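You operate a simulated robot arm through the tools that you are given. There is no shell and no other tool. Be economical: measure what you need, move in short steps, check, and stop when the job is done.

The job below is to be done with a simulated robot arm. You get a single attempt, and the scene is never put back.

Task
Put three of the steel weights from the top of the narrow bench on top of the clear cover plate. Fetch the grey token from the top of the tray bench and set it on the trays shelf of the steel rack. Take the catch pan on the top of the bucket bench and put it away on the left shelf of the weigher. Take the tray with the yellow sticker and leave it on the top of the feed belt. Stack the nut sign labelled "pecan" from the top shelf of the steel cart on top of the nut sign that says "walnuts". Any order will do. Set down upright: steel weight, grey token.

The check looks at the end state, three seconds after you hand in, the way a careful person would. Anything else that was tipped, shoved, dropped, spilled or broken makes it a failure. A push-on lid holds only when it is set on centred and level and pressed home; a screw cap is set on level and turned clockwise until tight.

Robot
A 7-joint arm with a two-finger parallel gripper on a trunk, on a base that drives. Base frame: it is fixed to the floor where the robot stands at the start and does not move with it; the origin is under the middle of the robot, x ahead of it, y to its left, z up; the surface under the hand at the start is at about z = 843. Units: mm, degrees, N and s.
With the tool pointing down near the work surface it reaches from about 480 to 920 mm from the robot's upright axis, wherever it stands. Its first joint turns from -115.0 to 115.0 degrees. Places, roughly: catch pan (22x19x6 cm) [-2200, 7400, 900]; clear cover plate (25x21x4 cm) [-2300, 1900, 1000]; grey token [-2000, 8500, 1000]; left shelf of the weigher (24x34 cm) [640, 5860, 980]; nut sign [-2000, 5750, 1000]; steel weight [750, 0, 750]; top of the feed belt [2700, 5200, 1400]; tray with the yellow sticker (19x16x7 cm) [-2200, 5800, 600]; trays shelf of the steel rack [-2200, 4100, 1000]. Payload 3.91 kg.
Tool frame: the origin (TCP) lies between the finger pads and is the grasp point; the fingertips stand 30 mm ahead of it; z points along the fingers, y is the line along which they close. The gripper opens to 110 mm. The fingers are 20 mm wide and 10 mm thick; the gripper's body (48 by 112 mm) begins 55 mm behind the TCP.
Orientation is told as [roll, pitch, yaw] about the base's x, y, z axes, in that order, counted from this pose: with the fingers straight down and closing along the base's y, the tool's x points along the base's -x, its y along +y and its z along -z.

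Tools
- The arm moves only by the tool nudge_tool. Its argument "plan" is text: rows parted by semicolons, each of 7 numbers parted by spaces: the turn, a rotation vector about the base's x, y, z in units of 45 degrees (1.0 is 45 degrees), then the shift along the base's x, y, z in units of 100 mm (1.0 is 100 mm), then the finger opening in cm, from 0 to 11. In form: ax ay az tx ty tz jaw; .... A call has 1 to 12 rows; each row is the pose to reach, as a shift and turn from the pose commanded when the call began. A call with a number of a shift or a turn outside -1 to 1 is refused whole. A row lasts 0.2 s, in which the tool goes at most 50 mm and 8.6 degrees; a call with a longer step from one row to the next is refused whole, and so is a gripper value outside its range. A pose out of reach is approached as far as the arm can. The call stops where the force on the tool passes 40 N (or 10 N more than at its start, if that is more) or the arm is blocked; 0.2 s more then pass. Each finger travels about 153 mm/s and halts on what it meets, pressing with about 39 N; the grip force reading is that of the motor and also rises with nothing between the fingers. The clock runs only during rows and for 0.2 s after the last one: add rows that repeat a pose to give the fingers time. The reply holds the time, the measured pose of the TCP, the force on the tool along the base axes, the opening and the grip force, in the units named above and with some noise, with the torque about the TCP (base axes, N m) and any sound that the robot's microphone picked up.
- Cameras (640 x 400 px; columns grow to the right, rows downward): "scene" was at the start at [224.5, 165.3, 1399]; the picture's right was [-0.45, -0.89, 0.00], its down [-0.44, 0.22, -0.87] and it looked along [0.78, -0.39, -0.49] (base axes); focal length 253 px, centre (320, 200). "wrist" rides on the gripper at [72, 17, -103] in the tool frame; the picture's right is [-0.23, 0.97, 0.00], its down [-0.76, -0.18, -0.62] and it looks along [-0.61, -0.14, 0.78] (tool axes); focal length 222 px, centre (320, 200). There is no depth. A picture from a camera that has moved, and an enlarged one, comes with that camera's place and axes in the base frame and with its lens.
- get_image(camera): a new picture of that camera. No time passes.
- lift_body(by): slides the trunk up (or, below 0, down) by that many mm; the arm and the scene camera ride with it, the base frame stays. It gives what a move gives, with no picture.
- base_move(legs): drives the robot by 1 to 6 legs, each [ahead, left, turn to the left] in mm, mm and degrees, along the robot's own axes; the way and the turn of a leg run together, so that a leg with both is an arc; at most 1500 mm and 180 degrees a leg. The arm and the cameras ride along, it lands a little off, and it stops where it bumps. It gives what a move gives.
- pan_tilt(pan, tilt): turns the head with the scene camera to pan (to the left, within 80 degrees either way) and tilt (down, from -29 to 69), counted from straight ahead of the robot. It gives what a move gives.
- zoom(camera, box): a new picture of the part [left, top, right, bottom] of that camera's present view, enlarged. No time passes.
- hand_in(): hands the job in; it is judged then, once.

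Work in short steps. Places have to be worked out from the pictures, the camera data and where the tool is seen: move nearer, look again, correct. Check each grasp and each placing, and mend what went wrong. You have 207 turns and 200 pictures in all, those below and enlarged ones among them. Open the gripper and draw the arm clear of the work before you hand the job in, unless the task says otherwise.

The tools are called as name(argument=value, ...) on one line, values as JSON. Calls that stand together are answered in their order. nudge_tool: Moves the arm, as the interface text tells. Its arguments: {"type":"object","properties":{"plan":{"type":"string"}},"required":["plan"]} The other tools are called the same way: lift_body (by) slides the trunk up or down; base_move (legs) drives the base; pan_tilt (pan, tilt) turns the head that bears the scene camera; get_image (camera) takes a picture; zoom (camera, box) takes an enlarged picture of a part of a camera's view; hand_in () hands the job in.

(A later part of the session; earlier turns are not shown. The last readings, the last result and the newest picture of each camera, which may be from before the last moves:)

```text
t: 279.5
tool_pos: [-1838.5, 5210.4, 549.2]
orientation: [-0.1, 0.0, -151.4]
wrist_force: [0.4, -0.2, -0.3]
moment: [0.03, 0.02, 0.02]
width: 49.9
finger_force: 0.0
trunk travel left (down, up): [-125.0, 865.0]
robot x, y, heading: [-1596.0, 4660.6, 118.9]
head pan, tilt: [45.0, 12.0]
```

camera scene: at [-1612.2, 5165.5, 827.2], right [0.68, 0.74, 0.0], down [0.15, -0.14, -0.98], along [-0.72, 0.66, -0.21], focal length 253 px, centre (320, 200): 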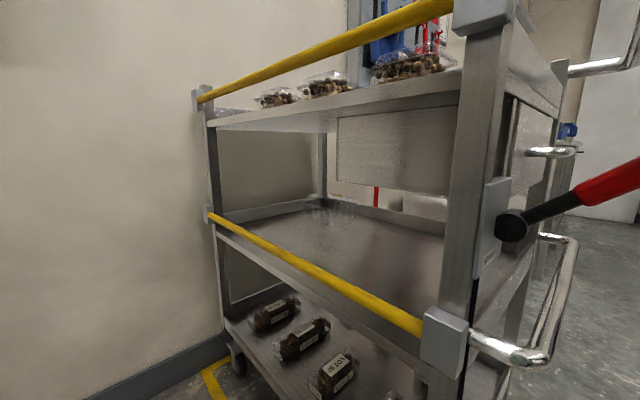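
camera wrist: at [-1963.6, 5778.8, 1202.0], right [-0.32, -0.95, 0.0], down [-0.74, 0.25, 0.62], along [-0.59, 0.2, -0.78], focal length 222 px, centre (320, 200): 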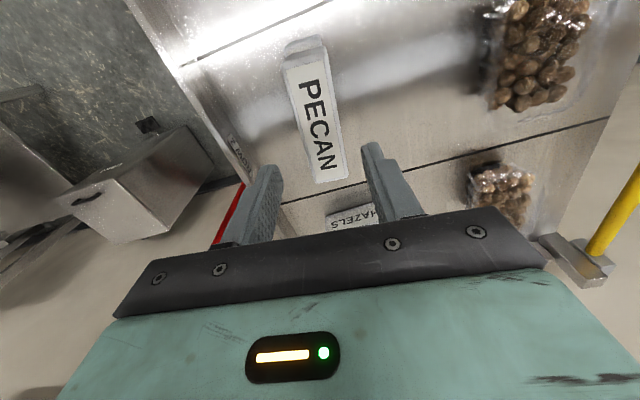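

Now I pitch the tool forward 37.5° twice while extending ahead and rising.

nudge_tool(plan="0.122 0.066 0 -0.08 0.146 0.1 5; 0.244 0.133 0 -0.16 0.293 0.2 5; 0.366 0.2 0 -0.24 0.439 0.3 5; 0.488 0.266 0 -0.32 0.585 0.42 5; 0.61 0.332 0 -0.4 0.73 0.52 5; 0.732 0.399 0 -0.479 0.878 0.63 5; 0.732 0.399 0 -0.479 0.878 0.63 5")

nudge_tool(plan="0.122 0.066 0 -0.08 0.146 0.1 5; 0.244 0.133 0 -0.16 0.293 0.2 5; 0.366 0.2 0 -0.24 0.439 0.3 5; 0.488 0.266 0 -0.32 0.585 0.42 5; 0.61 0.332 0 -0.4 0.73 0.52 5; 0.732 0.399 0 -0.479 0.878 0.63 5; 0.732 0.399 0 -0.479 0.878 0.63 5")

pan_tilt(pan=-5, tilt=12)

get_image(camera="scene")

get_image(camera="wrist")

```text
t: 281.1
tool_pos: [-1885.1, 5297.4, 612.0]
orientation: [-37.7, -0.1, -151.5]
wrist_force: [-0.6, 0.1, -0.6]
moment: [-0.03, 0.01, 0.04]
width: 50.2
finger_force: 0.1
trunk travel left (down, up): [-125.0, 865.0]
robot x, y, heading: [-1595.8, 4657.1, 118.6]
head pan, tilt: [45.0, 12.0]
```

```text
t: 282.7
tool_pos: [-1932.7, 5386.0, 676.3]
orientation: [-75.2, -0.1, -151.4]
wrist_force: [0.0, 0.4, 0.6]
moment: [0.02, -0.02, 0.02]
width: 50.0
finger_force: 0.1
out of reach, approached as far as the arm can: row 3, 4
trunk travel left (down, up): [-125.0, 865.0]
robot x, y, heading: [-1597.8, 4656.6, 118.6]
head pan, tilt: [45.0, 12.0]
```

```text
t: 283.9
tool_pos: [-1933.1, 5385.9, 675.9]
orientation: [-75.0, -0.2, -151.4]
wrist_force: [0.1, 0.0, 0.3]
moment: [-0.02, -0.02, -0.02]
width: 50.2
finger_force: 0.1
trunk travel left (down, up): [-125.0, 865.0]
robot x, y, heading: [-1597.6, 4658.5, 118.7]
head pan, tilt: [-5.0, 12.0]
```

```text
106 pictures are left
camera scene: at [-1880.2, 4771.0, 827.2], right [0.92, 0.4, 0.0], down [0.08, -0.19, -0.98], along [-0.39, 0.9, -0.21], focal length 253 px, centre (320, 200)
```

scene: 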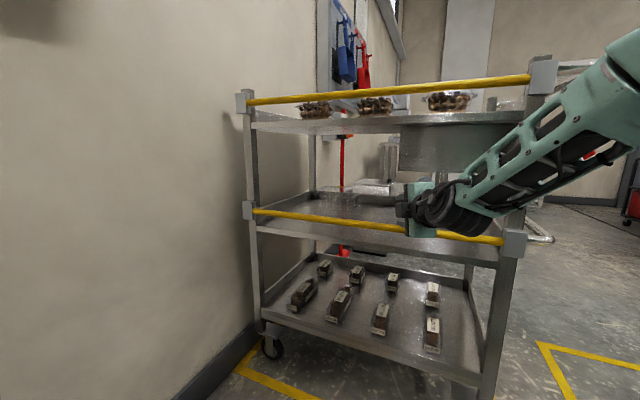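

```text
105 pictures are left
camera wrist: at [-1820.0, 5327.8, 685.9], right [-0.08, -0.33, -0.94], down [-0.4, -0.85, 0.33], along [-0.91, 0.41, -0.06], focal length 222 px, centre (320, 200)
```

wrist: 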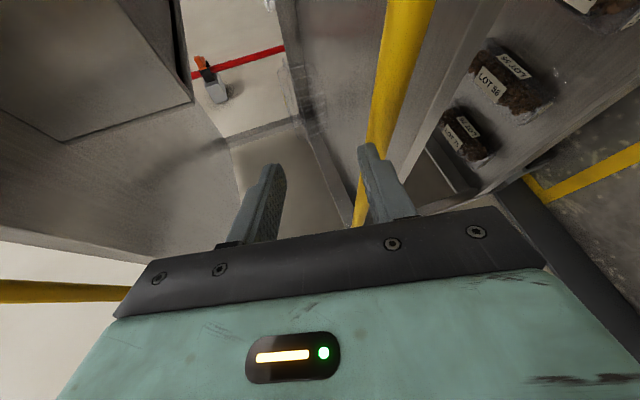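

The pose is right. From here I zoom on the tray to fix its position.

zoom(camera="scene", box=[290, 165, 418, 245])

```text
5.00 times, centred on (354, 205) of scene
camera zoom: at [-1880.2, 4771.0, 827.2], right [0.92, 0.4, 0.0], down [0.08, -0.19, -0.98], along [-0.39, 0.9, -0.21], focal length 1264 px, centre (150, 175)
```

zoom: 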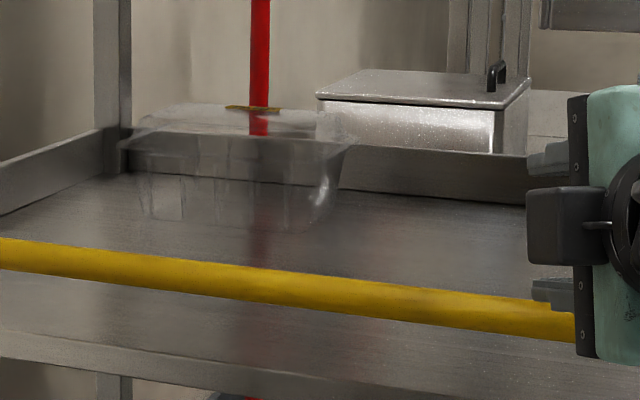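

Tray flange ≈ z 640, x -2307…-2119, near edge y≈5695. I yaw the tool 15° toward +y, raise to z≈705 to clear the bar, then drive in most of the way.

nudge_tool(plan="0 0 -0.12 0 0 0.1 5; 0 0 -0.24 0 0 0.2 5; 0 0 -0.35 0 0 0.3 5; 0 0 -0.35 0 0 0.3 5")

base_move(legs=[[260, 40, 0]])

get_image(camera="scene")

get_image(camera="wrist")

```text
t: 284.9
tool_pos: [-1933.3, 5385.0, 706.4]
orientation: [-75.1, -0.2, -167.2]
wrist_force: [0.7, -0.1, -0.2]
moment: [0.02, -0.02, 0.0]
width: 50.0
finger_force: 0.0
trunk travel left (down, up): [-125.0, 865.0]
robot x, y, heading: [-1599.9, 4661.9, 118.7]
head pan, tilt: [-5.0, 12.0]
```

```text
t: 286.7
tool_pos: [-2095.7, 5589.3, 706.4]
orientation: [-75.1, -0.2, -166.7]
wrist_force: [0.4, 0.6, 0.0]
moment: [-0.03, -0.01, 0.02]
width: 50.0
finger_force: 0.2
trunk travel left (down, up): [-125.0, 865.0]
robot x, y, heading: [-1753.9, 4863.5, 118.9]
head pan, tilt: [-5.0, 12.0]
```

```text
103 pictures are left
camera scene: at [-2039.0, 4975.4, 827.2], right [0.91, 0.41, 0.0], down [0.08, -0.19, -0.98], along [-0.4, 0.89, -0.21], focal length 253 px, centre (320, 200)
```

scene: 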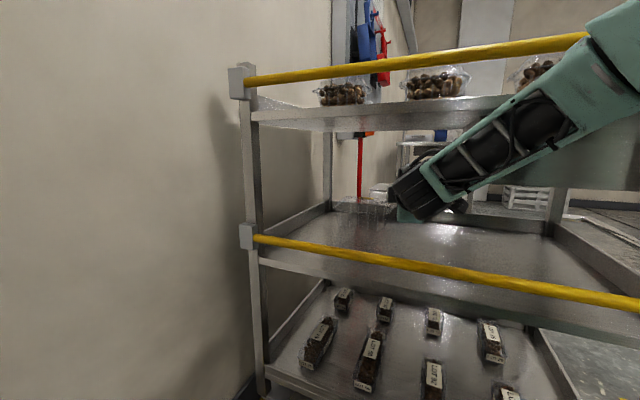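

```text
102 pictures are left
camera wrist: at [-2002.1, 5503.8, 716.2], right [-0.17, -0.3, -0.94], down [-0.61, -0.72, 0.33], along [-0.77, 0.63, -0.06], focal length 222 px, centre (320, 200)
```

wrist: 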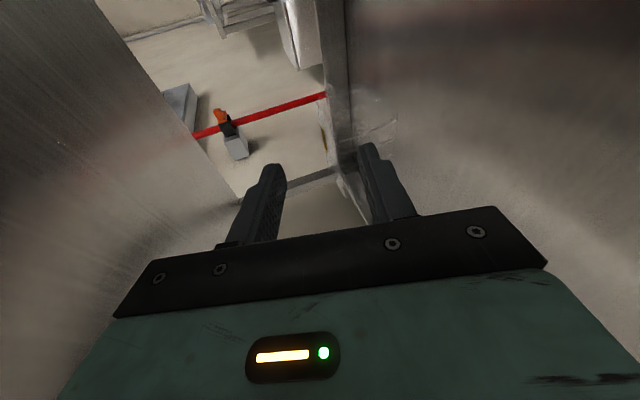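

No contact so far. I zoom both views on the tray.

zoom(camera="wrist", box=[270, 60, 430, 220])

zoom(camera="scene", box=[310, 170, 438, 250])

```text
2.50 times, centred on (350, 140) of wrist
camera zoom: at [-2002.1, 5503.8, 716.2], right [-0.17, -0.3, -0.94], down [-0.61, -0.72, 0.33], along [-0.77, 0.63, -0.06], focal length 555 px, centre (245, 350)
```

zoom: 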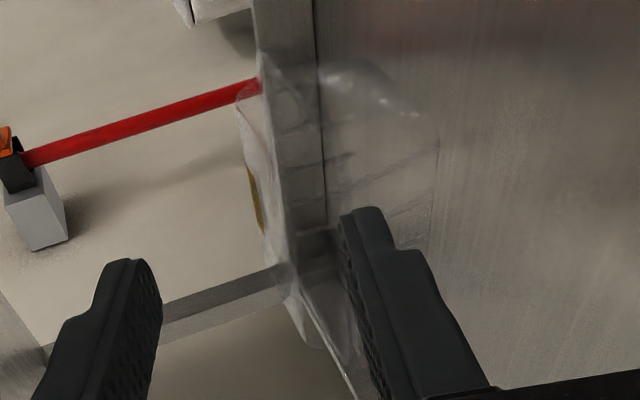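

```text
5.00 times, centred on (374, 210) of scene
camera zoom: at [-2039.0, 4975.4, 827.2], right [0.91, 0.41, 0.0], down [0.08, -0.19, -0.98], along [-0.4, 0.89, -0.21], focal length 1264 px, centre (50, 150)
```

zoom: 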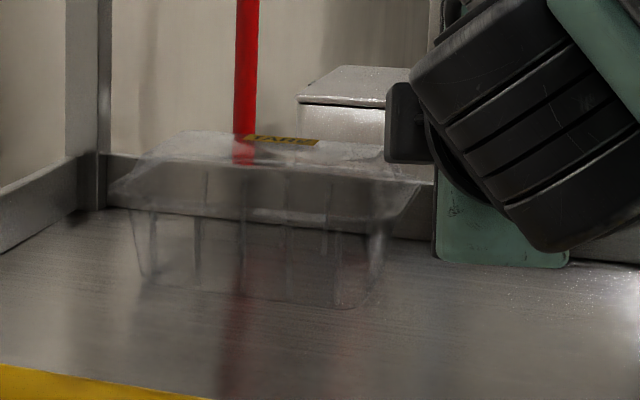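

Flange ≈ z 634, near edge y≈5695, tray middle x≈-2230. I go to a pre-grasp 45 mm short of it at z≈643.

nudge_tool(plan="0 0 0 -0.3 0.1 -0.15 5; 0 0 0 -0.6 0.2 -0.3 5; 0 0 0 -0.9 0.3 -0.45 5; 0 0 0 -0.9 0.42 -0.63 5; 0 0 0 -0.9 0.42 -0.63 5")

zoom(camera="scene", box=[310, 170, 438, 250])

zoom(camera="wrist", box=[220, 80, 460, 230])

```text
t: 287.9
tool_pos: [-2186.5, 5631.6, 642.5]
orientation: [-75.2, -0.2, -166.8]
wrist_force: [0.3, -0.4, 1.0]
moment: [0.0, -0.01, -0.06]
width: 50.0
finger_force: 0.0
trunk travel left (down, up): [-125.0, 865.0]
robot x, y, heading: [-1753.6, 4862.5, 119.2]
head pan, tilt: [-5.0, 12.0]
```

```text
5.00 times, centred on (374, 210) of scene
camera zoom: at [-2039.0, 4975.4, 827.2], right [0.91, 0.41, 0.0], down [0.08, -0.19, -0.98], along [-0.4, 0.89, -0.21], focal length 1264 px, centre (50, 150)
```

zoom: 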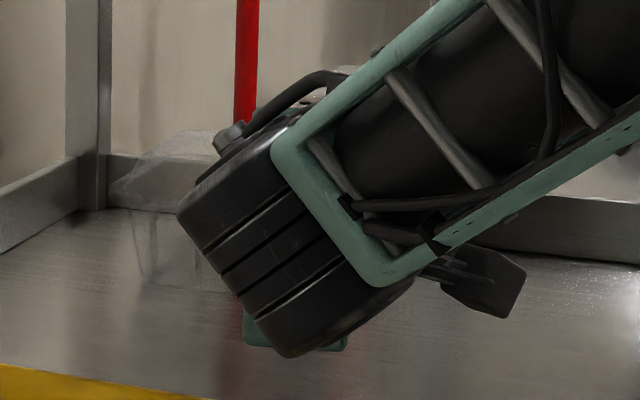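

```text
2.67 times, centred on (340, 155) of wrist
camera zoom: at [-2093.0, 5546.1, 652.5], right [-0.17, -0.3, -0.94], down [-0.61, -0.72, 0.33], along [-0.77, 0.63, -0.06], focal length 592 px, centre (267, 320)
```

zoom: 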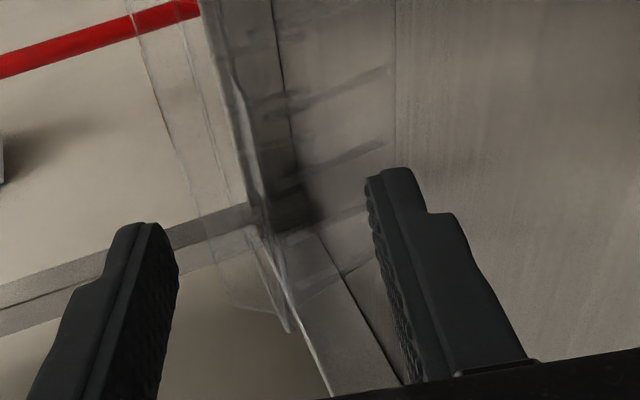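

The flange lies between the finger planes. I advance slowly ~45 mm to put the tips ~10 mm over/under it.

nudge_tool(plan="0 0 0 -0.03 0.12 0 5; 0 0 0 -0.06 0.24 0 5; 0 0 0 -0.08 0.34 0 5; 0 0 0 -0.1 0.42 0 5; 0 0 0 -0.1 0.45 0 5; 0 0 0 -0.1 0.45 0 5")

zoom(camera="wrist", box=[220, 80, 460, 230])

```text
t: 289.3
tool_pos: [-2195.9, 5676.6, 642.0]
orientation: [-75.1, -0.2, -166.8]
wrist_force: [-0.5, -0.1, -0.3]
moment: [-0.02, -0.01, 0.03]
width: 50.2
finger_force: 0.1
trunk travel left (down, up): [-125.0, 865.0]
robot x, y, heading: [-1754.6, 4866.8, 118.9]
head pan, tilt: [-5.0, 12.0]
```

```text
2.67 times, centred on (340, 155) of wrist
camera zoom: at [-2102.2, 5590.9, 652.1], right [-0.17, -0.3, -0.94], down [-0.61, -0.72, 0.33], along [-0.77, 0.63, -0.06], focal length 592 px, centre (267, 320)
```

zoom: 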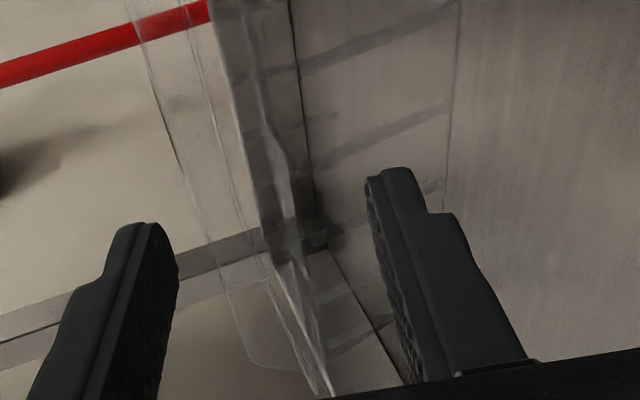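

No contact yet; I close to test for the flange.

nudge_tool(plan="0 0 0 0 0 0 3.5; 0 0 0 0 0 0 2; 0 0 0 0 0 0 0.5; 0 0 0 0 0 0 0; 0 0 0 0 0 0 0; 0 0 0 0 0 0 0")

zoom(camera="wrist", box=[220, 80, 460, 230])

```text
t: 290.7
tool_pos: [-2195.5, 5677.0, 642.9]
orientation: [-75.2, -0.2, -166.8]
wrist_force: [0.0, -1.0, 1.0]
moment: [0.01, 0.0, 0.01]
width: 0.0
finger_force: 37.5
trunk travel left (down, up): [-125.0, 865.0]
robot x, y, heading: [-1753.4, 4865.6, 119.0]
head pan, tilt: [-5.0, 12.0]
```

```text
2.67 times, centred on (340, 155) of wrist
camera zoom: at [-2102.1, 5590.8, 652.2], right [-0.17, -0.3, -0.94], down [-0.61, -0.72, 0.33], along [-0.77, 0.63, -0.06], focal length 592 px, centre (267, 320)
```

zoom: 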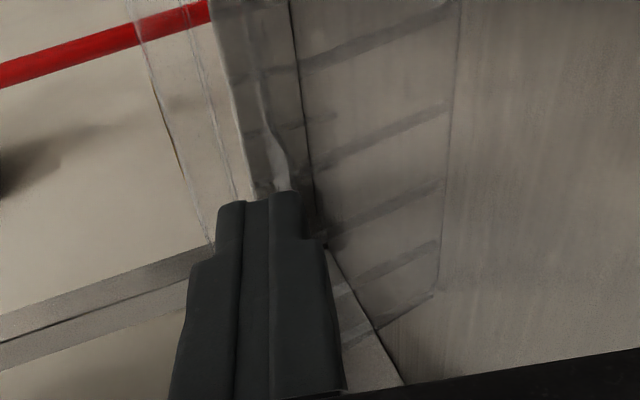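

Closed on nothing — the flange edge must be a bit further (≈5705). I reopen, advance ~11 mm, and try again.

nudge_tool(plan="0 0 0 0 0 0 2; 0 0 0 0 0 0 4.5; 0 0 0 0 0 0 4.5; 0 0 0 -0.01 0.05 0 4.5; 0 0 0 -0.02 0.1 0 4.5; 0 0 0 -0.02 0.1 0 4.5")

nudge_tool(plan="0 0 0 0 0 0 3; 0 0 0 0 0 0 1.5; 0 0 0 0 0 0 0.5; 0 0 0 0 0 0 0; 0 0 0 0 0 0 0; 0 0 0 0 0 0 0")

zoom(camera="wrist", box=[220, 80, 460, 230])

```text
t: 292.1
tool_pos: [-2197.6, 5687.0, 642.4]
orientation: [-75.1, 0.0, -166.8]
wrist_force: [-0.4, -0.2, 0.5]
moment: [0.01, -0.02, 0.0]
width: 45.1
finger_force: 0.0
trunk travel left (down, up): [-125.0, 865.0]
robot x, y, heading: [-1753.5, 4864.6, 119.0]
head pan, tilt: [-5.0, 12.0]
```

```text
t: 293.5
tool_pos: [-2196.4, 5687.6, 643.9]
orientation: [-75.3, -0.2, -166.7]
wrist_force: [-0.3, 0.0, 1.8]
moment: [0.24, 0.25, 0.21]
width: 0.5
finger_force: 38.7
trunk travel left (down, up): [-125.0, 865.0]
robot x, y, heading: [-1754.4, 4867.4, 118.7]
head pan, tilt: [-5.0, 12.0]
```

```text
2.67 times, centred on (340, 155) of wrist
camera zoom: at [-2103.7, 5601.3, 652.6], right [-0.17, -0.3, -0.94], down [-0.61, -0.72, 0.33], along [-0.77, 0.63, -0.06], focal length 592 px, centre (267, 320)
```

zoom: 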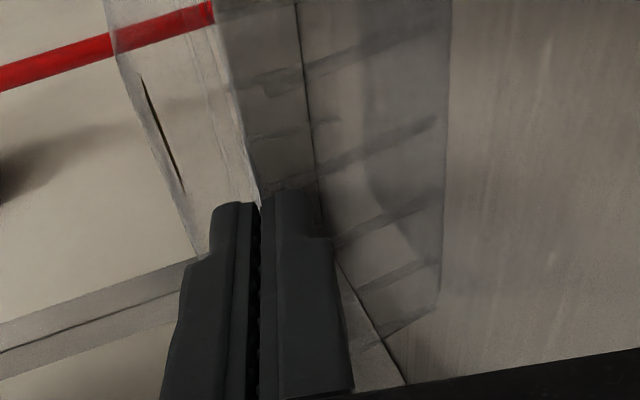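

A thin flange is pinched (moments appeared), but the bite is small. I reopen, advance 7 mm more, and re-grip for a better hold.

nudge_tool(plan="0 0 0 0 0 0 2; 0 0 0 0 0 0 4; 0 0 0 0 0 0 4; 0 0 0 -0.01 0.04 0 4; 0 0 0 -0.02 0.07 0 4; 0 0 0 -0.02 0.07 0 4")

nudge_tool(plan="0 0 0 0 0 0 3; 0 0 0 0 0 0 1.5; 0 0 0 0 0 0 0.5; 0 0 0 0 0 0 0; 0 0 0 0 0 0 0; 0 0 0 0 0 0 0")

zoom(camera="wrist", box=[220, 80, 460, 230])

```text
t: 294.9
tool_pos: [-2200.5, 5692.2, 641.9]
orientation: [-75.1, -0.1, -166.8]
wrist_force: [0.3, 0.1, -0.6]
moment: [0.03, 0.0, 0.0]
width: 40.0
finger_force: 0.0
trunk travel left (down, up): [-125.0, 865.0]
robot x, y, heading: [-1756.6, 4866.6, 119.1]
head pan, tilt: [-5.0, 12.0]
```

```text
t: 296.3
tool_pos: [-2200.2, 5692.8, 643.4]
orientation: [-75.2, -0.2, -166.8]
wrist_force: [-1.0, -1.3, 3.7]
moment: [0.42, 0.47, 0.24]
width: 0.1
finger_force: 39.1
trunk travel left (down, up): [-125.0, 865.0]
robot x, y, heading: [-1751.1, 4862.8, 118.8]
head pan, tilt: [-5.0, 12.0]
```

```text
2.67 times, centred on (340, 155) of wrist
camera zoom: at [-2106.2, 5607.5, 652.9], right [-0.17, -0.3, -0.94], down [-0.61, -0.72, 0.33], along [-0.77, 0.63, -0.06], focal length 592 px, centre (267, 320)
```

zoom: 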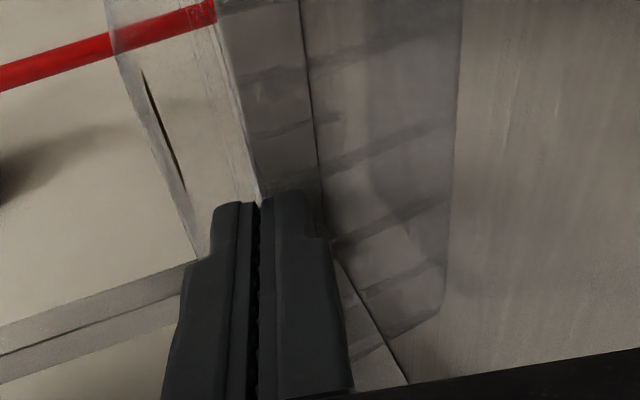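

Gripped firmly with more bite. I lift 25 mm and check.

nudge_tool(plan="0 0 0 0 0 0.08 0; 0 0 0 0 0 0.16 0; 0 0 0 0 0 0.25 0; 0 0 0 0 0 0.25 0")

get_image(camera="wrist")

zoom(camera="scene", box=[290, 150, 418, 230])

```text
t: 297.3
tool_pos: [-2199.3, 5693.5, 668.4]
orientation: [-75.1, -0.1, -166.9]
wrist_force: [0.0, 0.6, 0.4]
moment: [0.07, 0.07, -0.01]
width: 1.2
finger_force: 39.4
trunk travel left (down, up): [-125.0, 865.0]
robot x, y, heading: [-1755.5, 4864.2, 118.9]
head pan, tilt: [-5.0, 12.0]
```

```text
93 pictures are left
camera wrist: at [-2105.6, 5607.8, 677.9], right [-0.17, -0.3, -0.94], down [-0.61, -0.72, 0.33], along [-0.77, 0.63, -0.06], focal length 222 px, centre (320, 200)
```

wrist: 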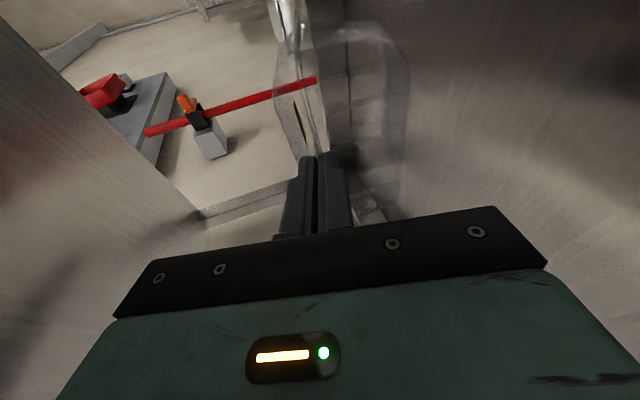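

```text
5.00 times, centred on (354, 190) of scene
camera zoom: at [-2039.0, 4975.4, 827.2], right [0.91, 0.41, 0.0], down [0.08, -0.19, -0.98], along [-0.4, 0.89, -0.21], focal length 1264 px, centre (150, 250)
```

zoom: 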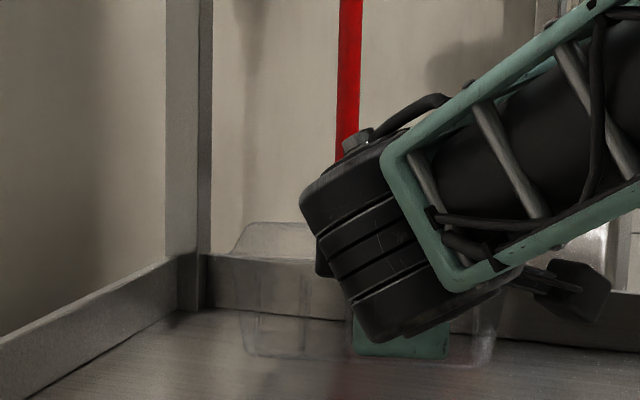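

The tray comes up with the gripper and is light. I lift 45 mm more while levelling the tool 15°.

nudge_tool(plan="0 0 0 0 0 0.15 0; 0 0 0 0 0 0.3 0; 0.11 0.026 0 0 0 0.4 0; 0.22 0.052 0 0 0 0.45 0; 0.324 0.077 0 0 0 0.5 0; 0.324 0.077 0 0 0 0.5 0")

get_image(camera="wrist")

get_image(camera="scene")

```text
t: 298.7
tool_pos: [-2199.0, 5694.1, 718.0]
orientation: [-90.1, -0.2, -166.7]
wrist_force: [0.4, 0.1, -0.7]
moment: [-0.03, -0.02, 0.01]
width: 1.1
finger_force: 38.4
trunk travel left (down, up): [-125.0, 865.0]
robot x, y, heading: [-1753.8, 4866.9, 119.1]
head pan, tilt: [-5.0, 12.0]
```

```text
91 pictures are left
camera wrist: at [-2106.2, 5608.7, 699.7], right [-0.22, -0.05, -0.97], down [-0.6, -0.78, 0.18], along [-0.77, 0.62, 0.15], focal length 222 px, centre (320, 200)
```

wrist: 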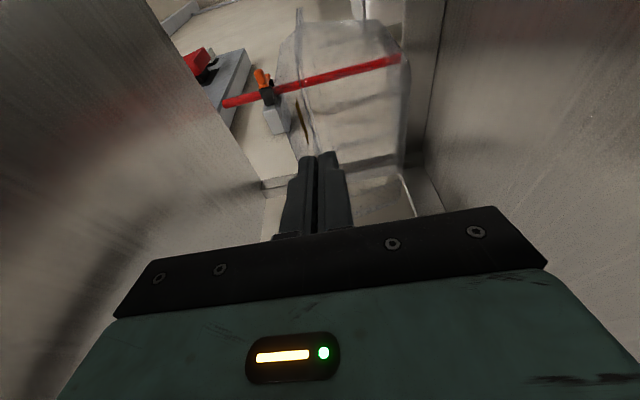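

```text
90 pictures are left
camera scene: at [-2039.0, 4975.4, 827.2], right [0.91, 0.41, 0.0], down [0.08, -0.19, -0.98], along [-0.4, 0.89, -0.21], focal length 253 px, centre (320, 200)
```

scene: 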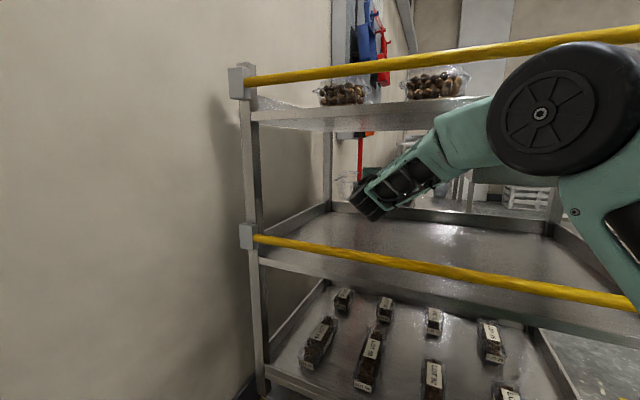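

Held and level. I back the base straight out along its heading in two steps.

base_move(legs=[[-300, 0, 0]])

get_image(camera="scene")

```text
t: 300.7
tool_pos: [-2059.2, 5437.6, 717.4]
orientation: [-90.1, -0.2, -166.7]
wrist_force: [0.7, -0.1, -0.2]
moment: [-0.01, -0.03, -0.03]
width: 1.3
finger_force: 39.2
trunk travel left (down, up): [-125.0, 865.0]
robot x, y, heading: [-1610.8, 4608.7, 118.9]
head pan, tilt: [-5.0, 12.0]
```

```text
89 pictures are left
camera scene: at [-1897.5, 4719.4, 827.2], right [0.91, 0.41, 0.0], down [0.08, -0.19, -0.98], along [-0.4, 0.89, -0.21], focal length 253 px, centre (320, 200)
```

scene: 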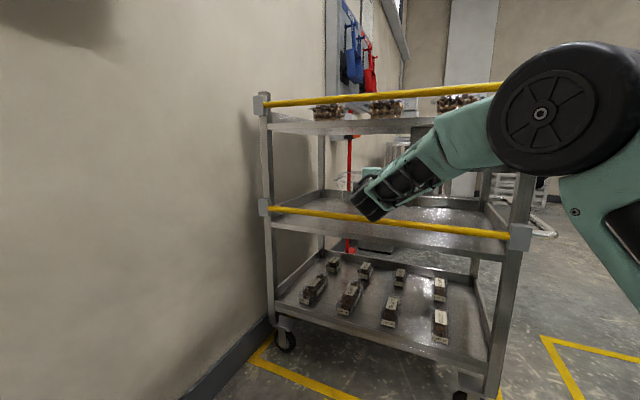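

base_move(legs=[[-330, 0, 0]])

lift_body(by=350)

get_image(camera="scene")

get_image(camera="wrist")

```text
t: 302.9
tool_pos: [-1902.1, 5152.5, 717.3]
orientation: [-90.1, -0.2, -166.6]
wrist_force: [0.7, 0.0, -0.1]
moment: [0.01, 0.0, 0.01]
width: 1.1
finger_force: 39.1
trunk travel left (down, up): [-125.0, 865.0]
robot x, y, heading: [-1454.1, 4324.4, 118.7]
head pan, tilt: [-5.0, 12.0]
```

```text
t: 306.3
tool_pos: [-1901.6, 5152.7, 1067.4]
orientation: [-90.1, -0.2, -166.6]
wrist_force: [0.9, -1.0, -0.1]
moment: [-0.01, -0.05, 0.01]
width: 1.0
finger_force: 39.3
trunk travel left (down, up): [-475.0, 515.0]
robot x, y, heading: [-1452.6, 4327.9, 118.9]
head pan, tilt: [-5.0, 12.0]
```

```text
88 pictures are left
camera scene: at [-1739.5, 4434.9, 1177.1], right [0.91, 0.41, 0.0], down [0.08, -0.19, -0.98], along [-0.4, 0.89, -0.21], focal length 253 px, centre (320, 200)
```

scene: 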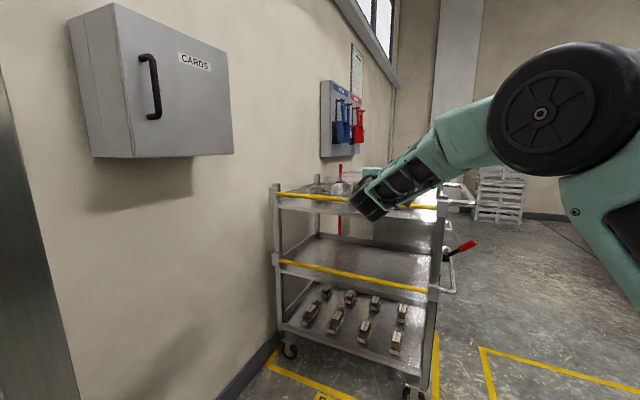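

```text
87 pictures are left
camera wrist: at [-1808.1, 5068.1, 1049.7], right [-0.22, -0.05, -0.97], down [-0.6, -0.78, 0.18], along [-0.77, 0.62, 0.15], focal length 222 px, centre (320, 200)
```

wrist: 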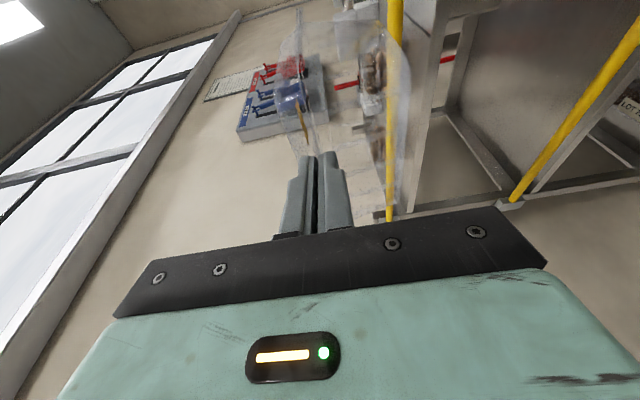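

The tray is out and held. The feed belt is east of the line; I raise the trunk, move to mid-lane and turn to face east to survey a route.

lift_body(by=400)

base_move(legs=[[183, -447, 0], [0, 0, -118.7]])

pan_tilt(pan=20, tilt=18)

get_image(camera="scene")

```text
t: 310.1
tool_pos: [-1901.7, 5153.0, 1466.7]
orientation: [-90.1, -0.2, -166.6]
wrist_force: [0.0, -0.6, -0.5]
moment: [-0.03, 0.03, 0.01]
width: 1.3
finger_force: 39.0
trunk travel left (down, up): [-875.0, 115.0]
robot x, y, heading: [-1455.1, 4322.6, 119.1]
head pan, tilt: [-5.0, 12.0]
```

```text
t: 317.9
tool_pos: [-211.8, 4727.9, 1466.3]
orientation: [-90.1, -0.2, 76.9]
wrist_force: [0.9, 0.6, -0.3]
moment: [-0.01, 0.02, -0.04]
width: 1.4
finger_force: 39.2
trunk travel left (down, up): [-875.0, 115.0]
robot x, y, heading: [-1150.7, 4701.1, 2.5]
head pan, tilt: [-5.0, 12.0]
```

```text
t: 318.8
tool_pos: [-211.9, 4727.8, 1467.6]
orientation: [-90.2, -0.1, 76.8]
wrist_force: [-0.6, 1.4, 0.4]
moment: [0.04, 0.03, -0.01]
width: 1.3
finger_force: 39.9
trunk travel left (down, up): [-875.0, 115.0]
robot x, y, heading: [-1154.1, 4702.7, 2.6]
head pan, tilt: [20.0, 18.0]
```

```text
86 pictures are left
camera scene: at [-931.6, 4946.9, 1567.4], right [0.38, -0.92, 0.0], down [-0.29, -0.12, -0.95], along [0.88, 0.36, -0.31], focal length 253 px, centre (320, 200)
```

scene: 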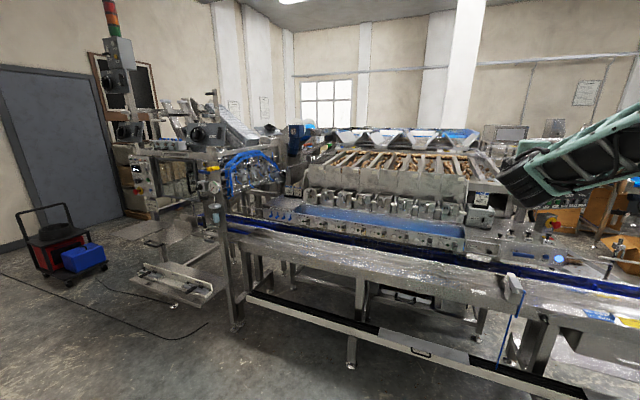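

The weigher line blocks here; I strafe north along the lane to look for a way around.

base_move(legs=[[0, 1100, -2.6], [0, 1100, 0]])

pan_tilt(pan=15, tilt=18)

get_image(camera="scene")

```text
t: 329.6
tool_pos: [-206.6, 6891.2, 1467.3]
orientation: [-90.1, -0.2, 74.5]
wrist_force: [0.0, 0.4, 0.3]
moment: [-0.01, 0.03, 0.01]
width: 1.1
finger_force: 39.2
trunk travel left (down, up): [-875.0, 115.0]
robot x, y, heading: [-1146.1, 6897.7, 0.3]
head pan, tilt: [20.0, 18.0]
```

```text
t: 330.3
tool_pos: [-204.7, 6891.8, 1467.3]
orientation: [-90.2, -0.2, 74.6]
wrist_force: [0.9, 0.4, -1.5]
moment: [0.02, -0.03, -0.03]
width: 1.2
finger_force: 38.8
trunk travel left (down, up): [-875.0, 115.0]
robot x, y, heading: [-1146.3, 6898.2, 0.3]
head pan, tilt: [15.0, 18.0]
```

```text
85 pictures are left
camera scene: at [-914.9, 7129.8, 1567.4], right [0.26, -0.96, 0.0], down [-0.3, -0.08, -0.95], along [0.92, 0.25, -0.31], focal length 253 px, centre (320, 200)
```

scene: 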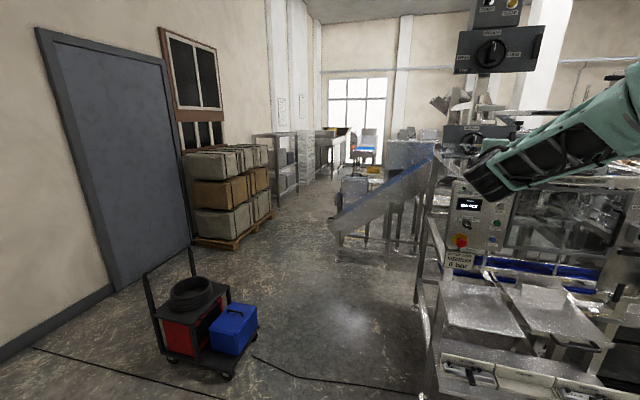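

There is a passage north of the machine (y≈7700–8100) leading east. I drive through it in steps, with the tool held high.

base_move(legs=[[846, 720, 0], [700, 80, 0]])

pan_tilt(pan=0, tilt=20)

get_image(camera="scene")

```text
t: 338.8
tool_pos: [1190.8, 7686.1, 1466.9]
orientation: [-90.1, -0.2, 77.6]
wrist_force: [0.3, 0.0, -0.9]
moment: [-0.02, 0.01, -0.02]
width: 1.1
finger_force: 39.0
trunk travel left (down, up): [-875.0, 115.0]
robot x, y, heading: [250.0, 7646.5, 3.2]
head pan, tilt: [15.0, 18.0]
stopped in leg 2: the robot was blocked; the commanded pose is now the measured one
```

```text
t: 339.5
tool_pos: [1190.2, 7686.2, 1467.8]
orientation: [-90.1, -0.2, 77.5]
wrist_force: [-0.6, -0.6, -0.1]
moment: [0.03, 0.03, 0.0]
width: 1.3
finger_force: 38.7
trunk travel left (down, up): [-875.0, 115.0]
robot x, y, heading: [247.5, 7646.1, 3.2]
head pan, tilt: [0.0, 20.0]
```

```text
84 pictures are left
camera scene: at [474.4, 7864.2, 1564.1], right [0.06, -1.0, 0.0], down [-0.34, -0.02, -0.94], along [0.94, 0.05, -0.34], focal length 253 px, centre (320, 200)
```

scene: 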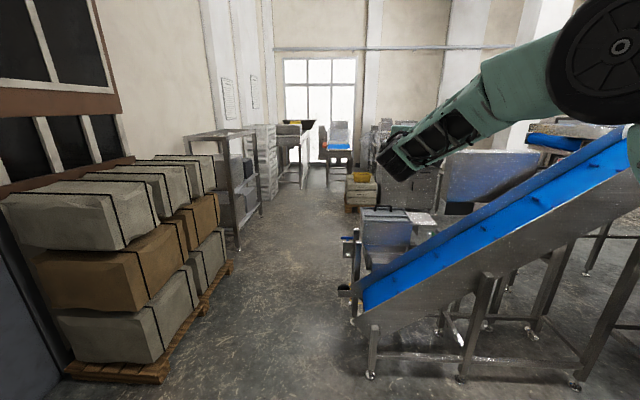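

The base was blocked at (250, 7646). I look down left and right to see what it met.

pan_tilt(pan=60, tilt=55)

get_image(camera="scene")

pan_tilt(pan=-30, tilt=60)

get_image(camera="scene")

```text
t: 340.8
tool_pos: [1190.3, 7686.4, 1467.6]
orientation: [-90.2, -0.2, 77.5]
wrist_force: [0.4, 1.0, -0.9]
moment: [-0.01, 0.02, 0.01]
width: 1.2
finger_force: 39.2
trunk travel left (down, up): [-875.0, 115.0]
robot x, y, heading: [249.2, 7645.5, 3.3]
head pan, tilt: [60.0, 55.0]
```

```text
83 pictures are left
camera scene: at [414.0, 7923.3, 1512.1], right [0.89, -0.45, 0.0], down [-0.37, -0.73, -0.57], along [0.26, 0.51, -0.82], focal length 253 px, centre (320, 200)
```

scene: 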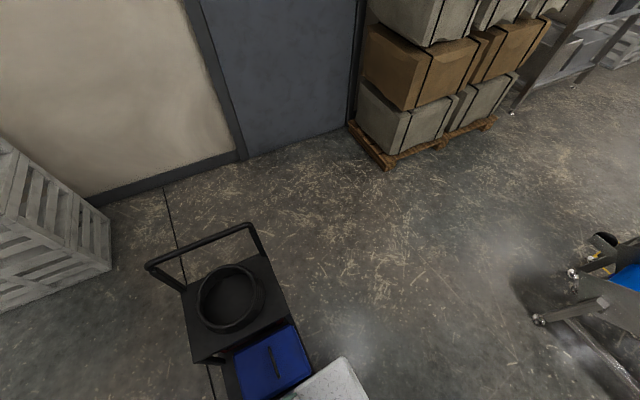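

```text
t: 342.5
tool_pos: [1189.3, 7685.6, 1467.4]
orientation: [-90.1, -0.1, 77.6]
wrist_force: [0.5, 0.3, 0.4]
moment: [0.02, -0.02, -0.03]
width: 1.3
finger_force: 39.4
trunk travel left (down, up): [-875.0, 115.0]
robot x, y, heading: [251.7, 7643.7, 3.1]
head pan, tilt: [-30.0, 60.0]
```

```text
82 pictures are left
camera scene: at [440.9, 7828.9, 1506.0], right [-0.45, -0.89, 0.0], down [-0.77, 0.39, -0.5], along [0.45, -0.23, -0.87], focal length 253 px, centre (320, 200)
```

scene: 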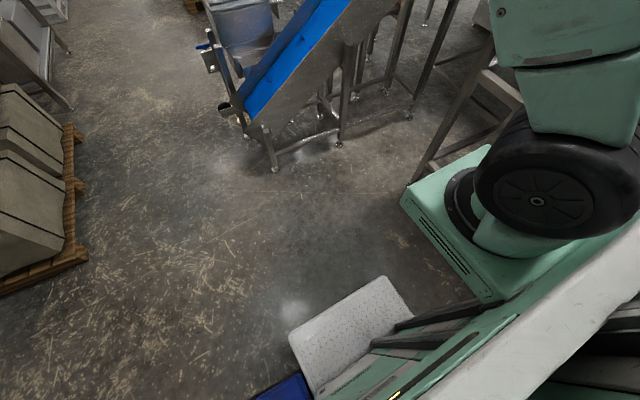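

The front-left of the base touched the floor trolley's edge. I ease off to the right, then go forward and swing north past it.

base_move(legs=[[-20, -160, 0], [560, 0, -3], [200, 830, 0]])

pan_tilt(pan=-10, tilt=22)

get_image(camera="scene")

```text
t: 350.9
tool_pos: [1949.8, 8319.0, 1467.7]
orientation: [-90.1, -0.2, 73.7]
wrist_force: [-0.1, -0.9, -0.8]
moment: [-0.04, 0.01, 0.0]
width: 1.3
finger_force: 38.9
trunk travel left (down, up): [-875.0, 115.0]
robot x, y, heading: [1009.4, 8339.0, -0.4]
head pan, tilt: [-30.0, 60.0]
```

```text
t: 351.9
tool_pos: [1949.8, 8319.5, 1468.2]
orientation: [-90.1, -0.3, 73.9]
wrist_force: [-0.6, -0.9, -0.5]
moment: [-0.01, 0.01, -0.01]
width: 1.3
finger_force: 39.1
trunk travel left (down, up): [-875.0, 115.0]
robot x, y, heading: [1008.6, 8338.5, -0.8]
head pan, tilt: [-10.0, 22.0]
```

```text
81 pictures are left
camera scene: at [1245.6, 8527.1, 1560.8], right [-0.18, -0.98, 0.0], down [-0.37, 0.07, -0.93], along [0.91, -0.17, -0.38], focal length 253 px, centre (320, 200)
```

scene: 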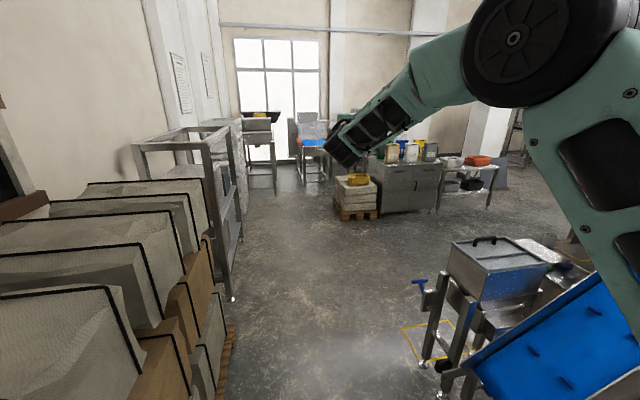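

The way east is open. I drive on to x≈2800 and turn to face south.

base_move(legs=[[900, 0, 0.5], [900, 0, 0], [0, 0, -90]])

pan_tilt(pan=0, tilt=15)

get_image(camera="scene")

```text
t: 364.8
tool_pos: [2788.7, 7398.0, 1467.7]
orientation: [-90.2, -0.3, -15.5]
wrist_force: [0.7, 0.5, 0.1]
moment: [0.02, 0.0, -0.01]
width: 1.0
finger_force: 39.0
trunk travel left (down, up): [-875.0, 115.0]
robot x, y, heading: [2795.3, 8340.2, -89.6]
head pan, tilt: [-10.0, 22.0]
```

```text
t: 365.5
tool_pos: [2789.4, 7398.0, 1468.5]
orientation: [-90.1, -0.2, -15.5]
wrist_force: [-0.7, -0.6, -0.5]
moment: [0.03, 0.02, -0.03]
width: 1.4
finger_force: 38.9
trunk travel left (down, up): [-875.0, 115.0]
robot x, y, heading: [2802.1, 8338.2, -90.0]
head pan, tilt: [0.0, 15.0]
```

```text
80 pictures are left
camera scene: at [3004.6, 8105.0, 1572.2], right [-1.0, 0.0, 0.0], down [0.0, 0.26, -0.97], along [0.0, -0.97, -0.26], focal length 253 px, centre (320, 200)
```

scene: 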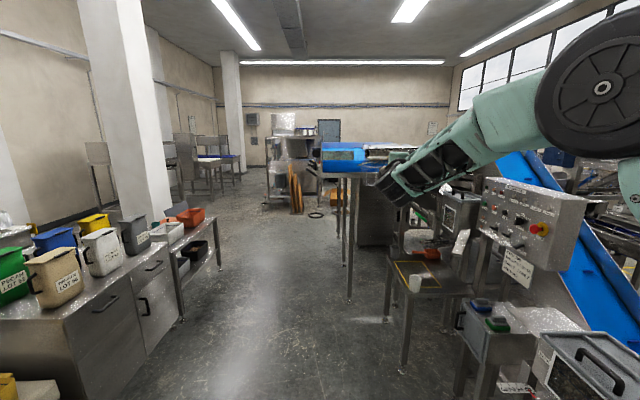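

zoom(camera="scene", box=[270, 100, 470, 240])

```text
2.86 times, centred on (370, 170) of scene
camera zoom: at [3004.6, 8105.0, 1572.2], right [-1.0, 0.0, 0.0], down [0.0, 0.26, -0.97], along [0.0, -0.97, -0.26], focal length 722 px, centre (177, 286)
```

zoom: 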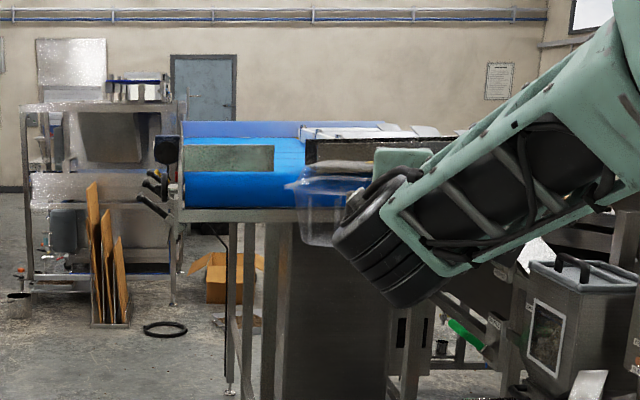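

The blue feed belt stands ahead at about y<5950. I drive nearer, to about (2950, 7200).

base_move(legs=[[1100, 150, 0]])

get_image(camera="scene")

zoom(camera="scene", box=[270, 120, 470, 260])

```text
t: 371.3
tool_pos: [2930.6, 6275.3, 1467.9]
orientation: [-90.2, -0.3, -15.9]
wrist_force: [-0.2, -0.6, -0.1]
moment: [0.01, 0.0, 0.03]
width: 1.4
finger_force: 38.9
trunk travel left (down, up): [-875.0, 115.0]
robot x, y, heading: [2943.8, 7214.9, -90.2]
head pan, tilt: [0.0, 15.0]
```

```text
78 pictures are left
camera scene: at [3152.2, 6980.5, 1572.3], right [-1.0, 0.01, 0.0], down [0.0, 0.26, -0.97], along [-0.01, -0.97, -0.26], focal length 253 px, centre (320, 200)
```

scene: 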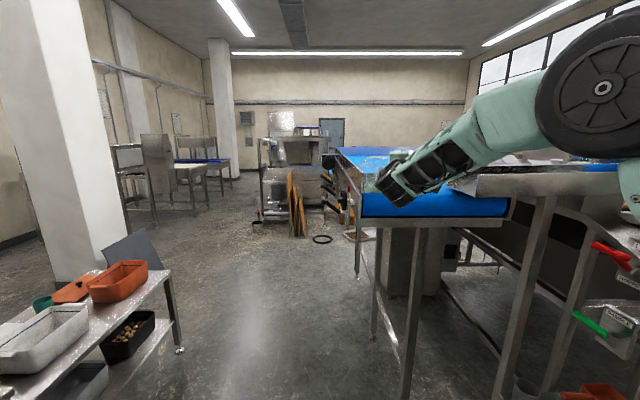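

```text
2.86 times, centred on (370, 190) of scene
camera zoom: at [3152.2, 6980.5, 1572.3], right [-1.0, 0.01, 0.0], down [0.0, 0.26, -0.97], along [-0.01, -0.97, -0.26], focal length 722 px, centre (177, 229)
```

zoom: 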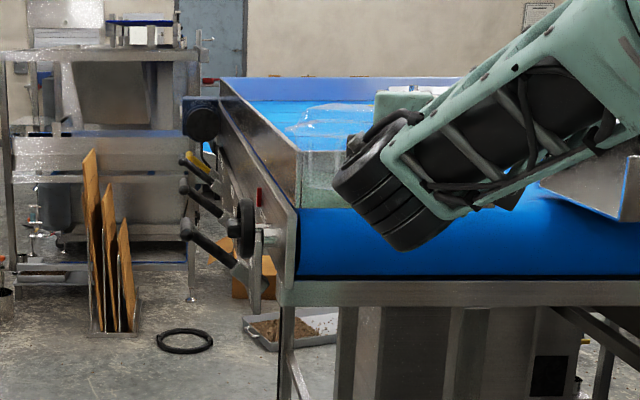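

The belt runs along y with its open north end near y≈6000, spanning x≈2425–2975, surface z≈1345. I raise 60 mm, drive 330 mm ahead so the tray is over the belt end, and look.

lift_body(by=60)

base_move(legs=[[340, 0, 0]])

nudge_tool(plan="0 0 0 -0.35 0 0 0; 0 0 0 -0.7 0 0 0; 0 0 0 -0.95 0 0 0; 0 0 0 -0.95 0 0 0")

pan_tilt(pan=-5, tilt=22)

get_image(camera="scene")

get_image(camera="wrist")

```text
t: 372.3
tool_pos: [2929.2, 6273.7, 1526.9]
orientation: [-90.1, -0.3, -16.0]
wrist_force: [0.1, -0.2, -0.1]
moment: [-0.01, 0.0, -0.01]
width: 1.3
finger_force: 39.2
trunk travel left (down, up): [-935.0, 55.0]
robot x, y, heading: [2945.8, 7218.4, -90.4]
head pan, tilt: [0.0, 15.0]
```

```text
t: 374.5
tool_pos: [2934.7, 5936.6, 1527.8]
orientation: [-90.0, -0.1, -15.6]
wrist_force: [0.3, -0.4, 0.0]
moment: [0.01, 0.0, -0.03]
width: 1.0
finger_force: 39.6
trunk travel left (down, up): [-935.0, 55.0]
robot x, y, heading: [2951.0, 6877.3, -90.0]
head pan, tilt: [0.0, 15.0]
```

```text
t: 375.5
tool_pos: [2838.4, 5936.9, 1529.0]
orientation: [-90.1, -0.2, -15.6]
wrist_force: [1.3, 0.1, 0.2]
moment: [0.03, 0.0, 0.02]
width: 1.3
finger_force: 38.8
trunk travel left (down, up): [-935.0, 55.0]
robot x, y, heading: [2946.6, 6877.2, -90.1]
head pan, tilt: [0.0, 15.0]
```

```text
t: 376.2
tool_pos: [2839.3, 5935.6, 1528.5]
orientation: [-90.1, -0.2, -15.7]
wrist_force: [-0.2, 0.9, 0.0]
moment: [0.01, 0.05, 0.01]
width: 1.0
finger_force: 39.3
trunk travel left (down, up): [-935.0, 55.0]
robot x, y, heading: [2946.4, 6878.2, -89.9]
head pan, tilt: [-5.0, 22.0]
```

```text
76 pictures are left
camera scene: at [3144.1, 6643.6, 1620.9], right [-1.0, 0.09, 0.0], down [0.03, 0.37, -0.93], along [-0.08, -0.92, -0.37], focal length 253 px, centre (320, 200)
```

scene: 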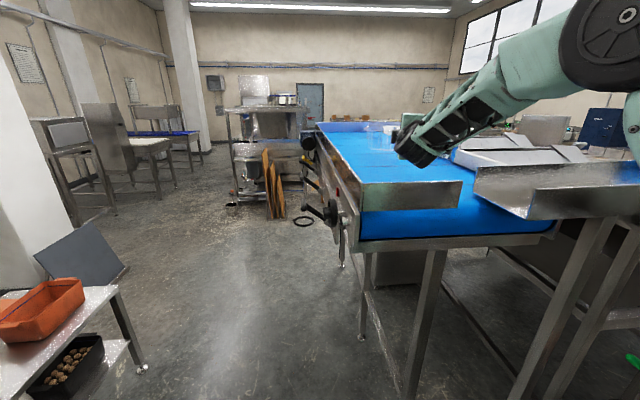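

```text
75 pictures are left
camera wrist: at [2796.3, 6054.9, 1510.7], right [0.22, -0.06, -0.97], down [0.9, 0.4, 0.18], along [0.37, -0.92, 0.15], focal length 222 px, centre (320, 200)
```

wrist: 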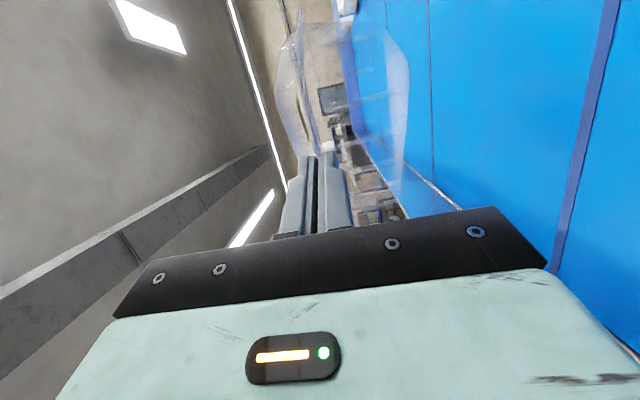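

The north end has a guard plate (z 1343–1420, y≈6037, x 2708–2982), so I must reach deeper over it with the tool tilted 15° like at the pick. I drive 190 mm further and tilt.

base_move(legs=[[190, 0, 0]])

nudge_tool(plan="0.107 -0.03 0 0 0 0 0; 0.214 -0.06 0 0 0 0 0; 0.321 -0.09 0 0 0 0 0; 0.321 -0.09 0 0 0 0 0")

get_image(camera="scene")

get_image(camera="wrist")

```text
t: 377.8
tool_pos: [2842.1, 5741.2, 1528.4]
orientation: [-90.2, -0.1, -15.5]
wrist_force: [0.6, -0.3, -0.7]
moment: [0.02, 0.01, -0.01]
width: 1.1
finger_force: 39.0
trunk travel left (down, up): [-935.0, 55.0]
robot x, y, heading: [2946.1, 6681.5, -89.7]
head pan, tilt: [-5.0, 22.0]
```

```text
t: 378.8
tool_pos: [2842.3, 5740.6, 1529.2]
orientation: [-75.1, -0.4, -15.5]
wrist_force: [-0.9, 0.2, -0.1]
moment: [0.02, 0.02, -0.02]
width: 1.3
finger_force: 39.6
trunk travel left (down, up): [-935.0, 55.0]
robot x, y, heading: [2945.1, 6681.4, -90.1]
head pan, tilt: [-5.0, 22.0]
```

```text
74 pictures are left
camera scene: at [3145.0, 6448.5, 1620.9], right [-1.0, 0.08, 0.0], down [0.03, 0.37, -0.93], along [-0.08, -0.92, -0.37], focal length 253 px, centre (320, 200)
```

scene: 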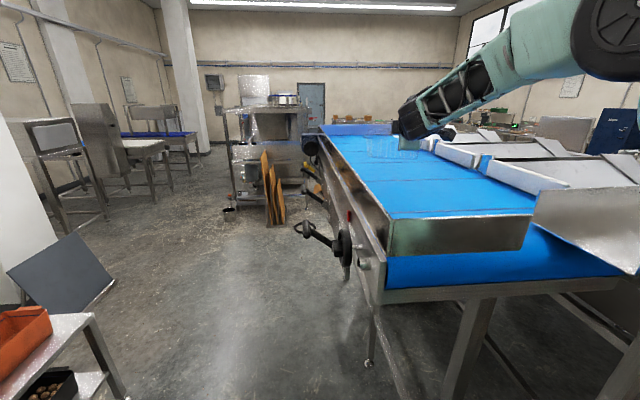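

```text
73 pictures are left
camera wrist: at [2799.6, 5859.5, 1538.5], right [0.29, 0.18, -0.94], down [0.88, 0.33, 0.34], along [0.37, -0.93, -0.06], focal length 222 px, centre (320, 200)
```

wrist: 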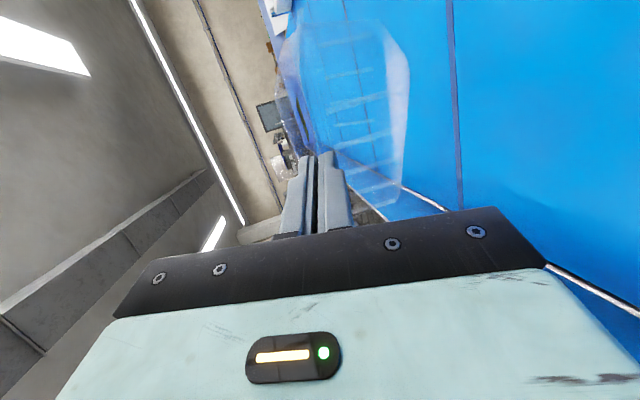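

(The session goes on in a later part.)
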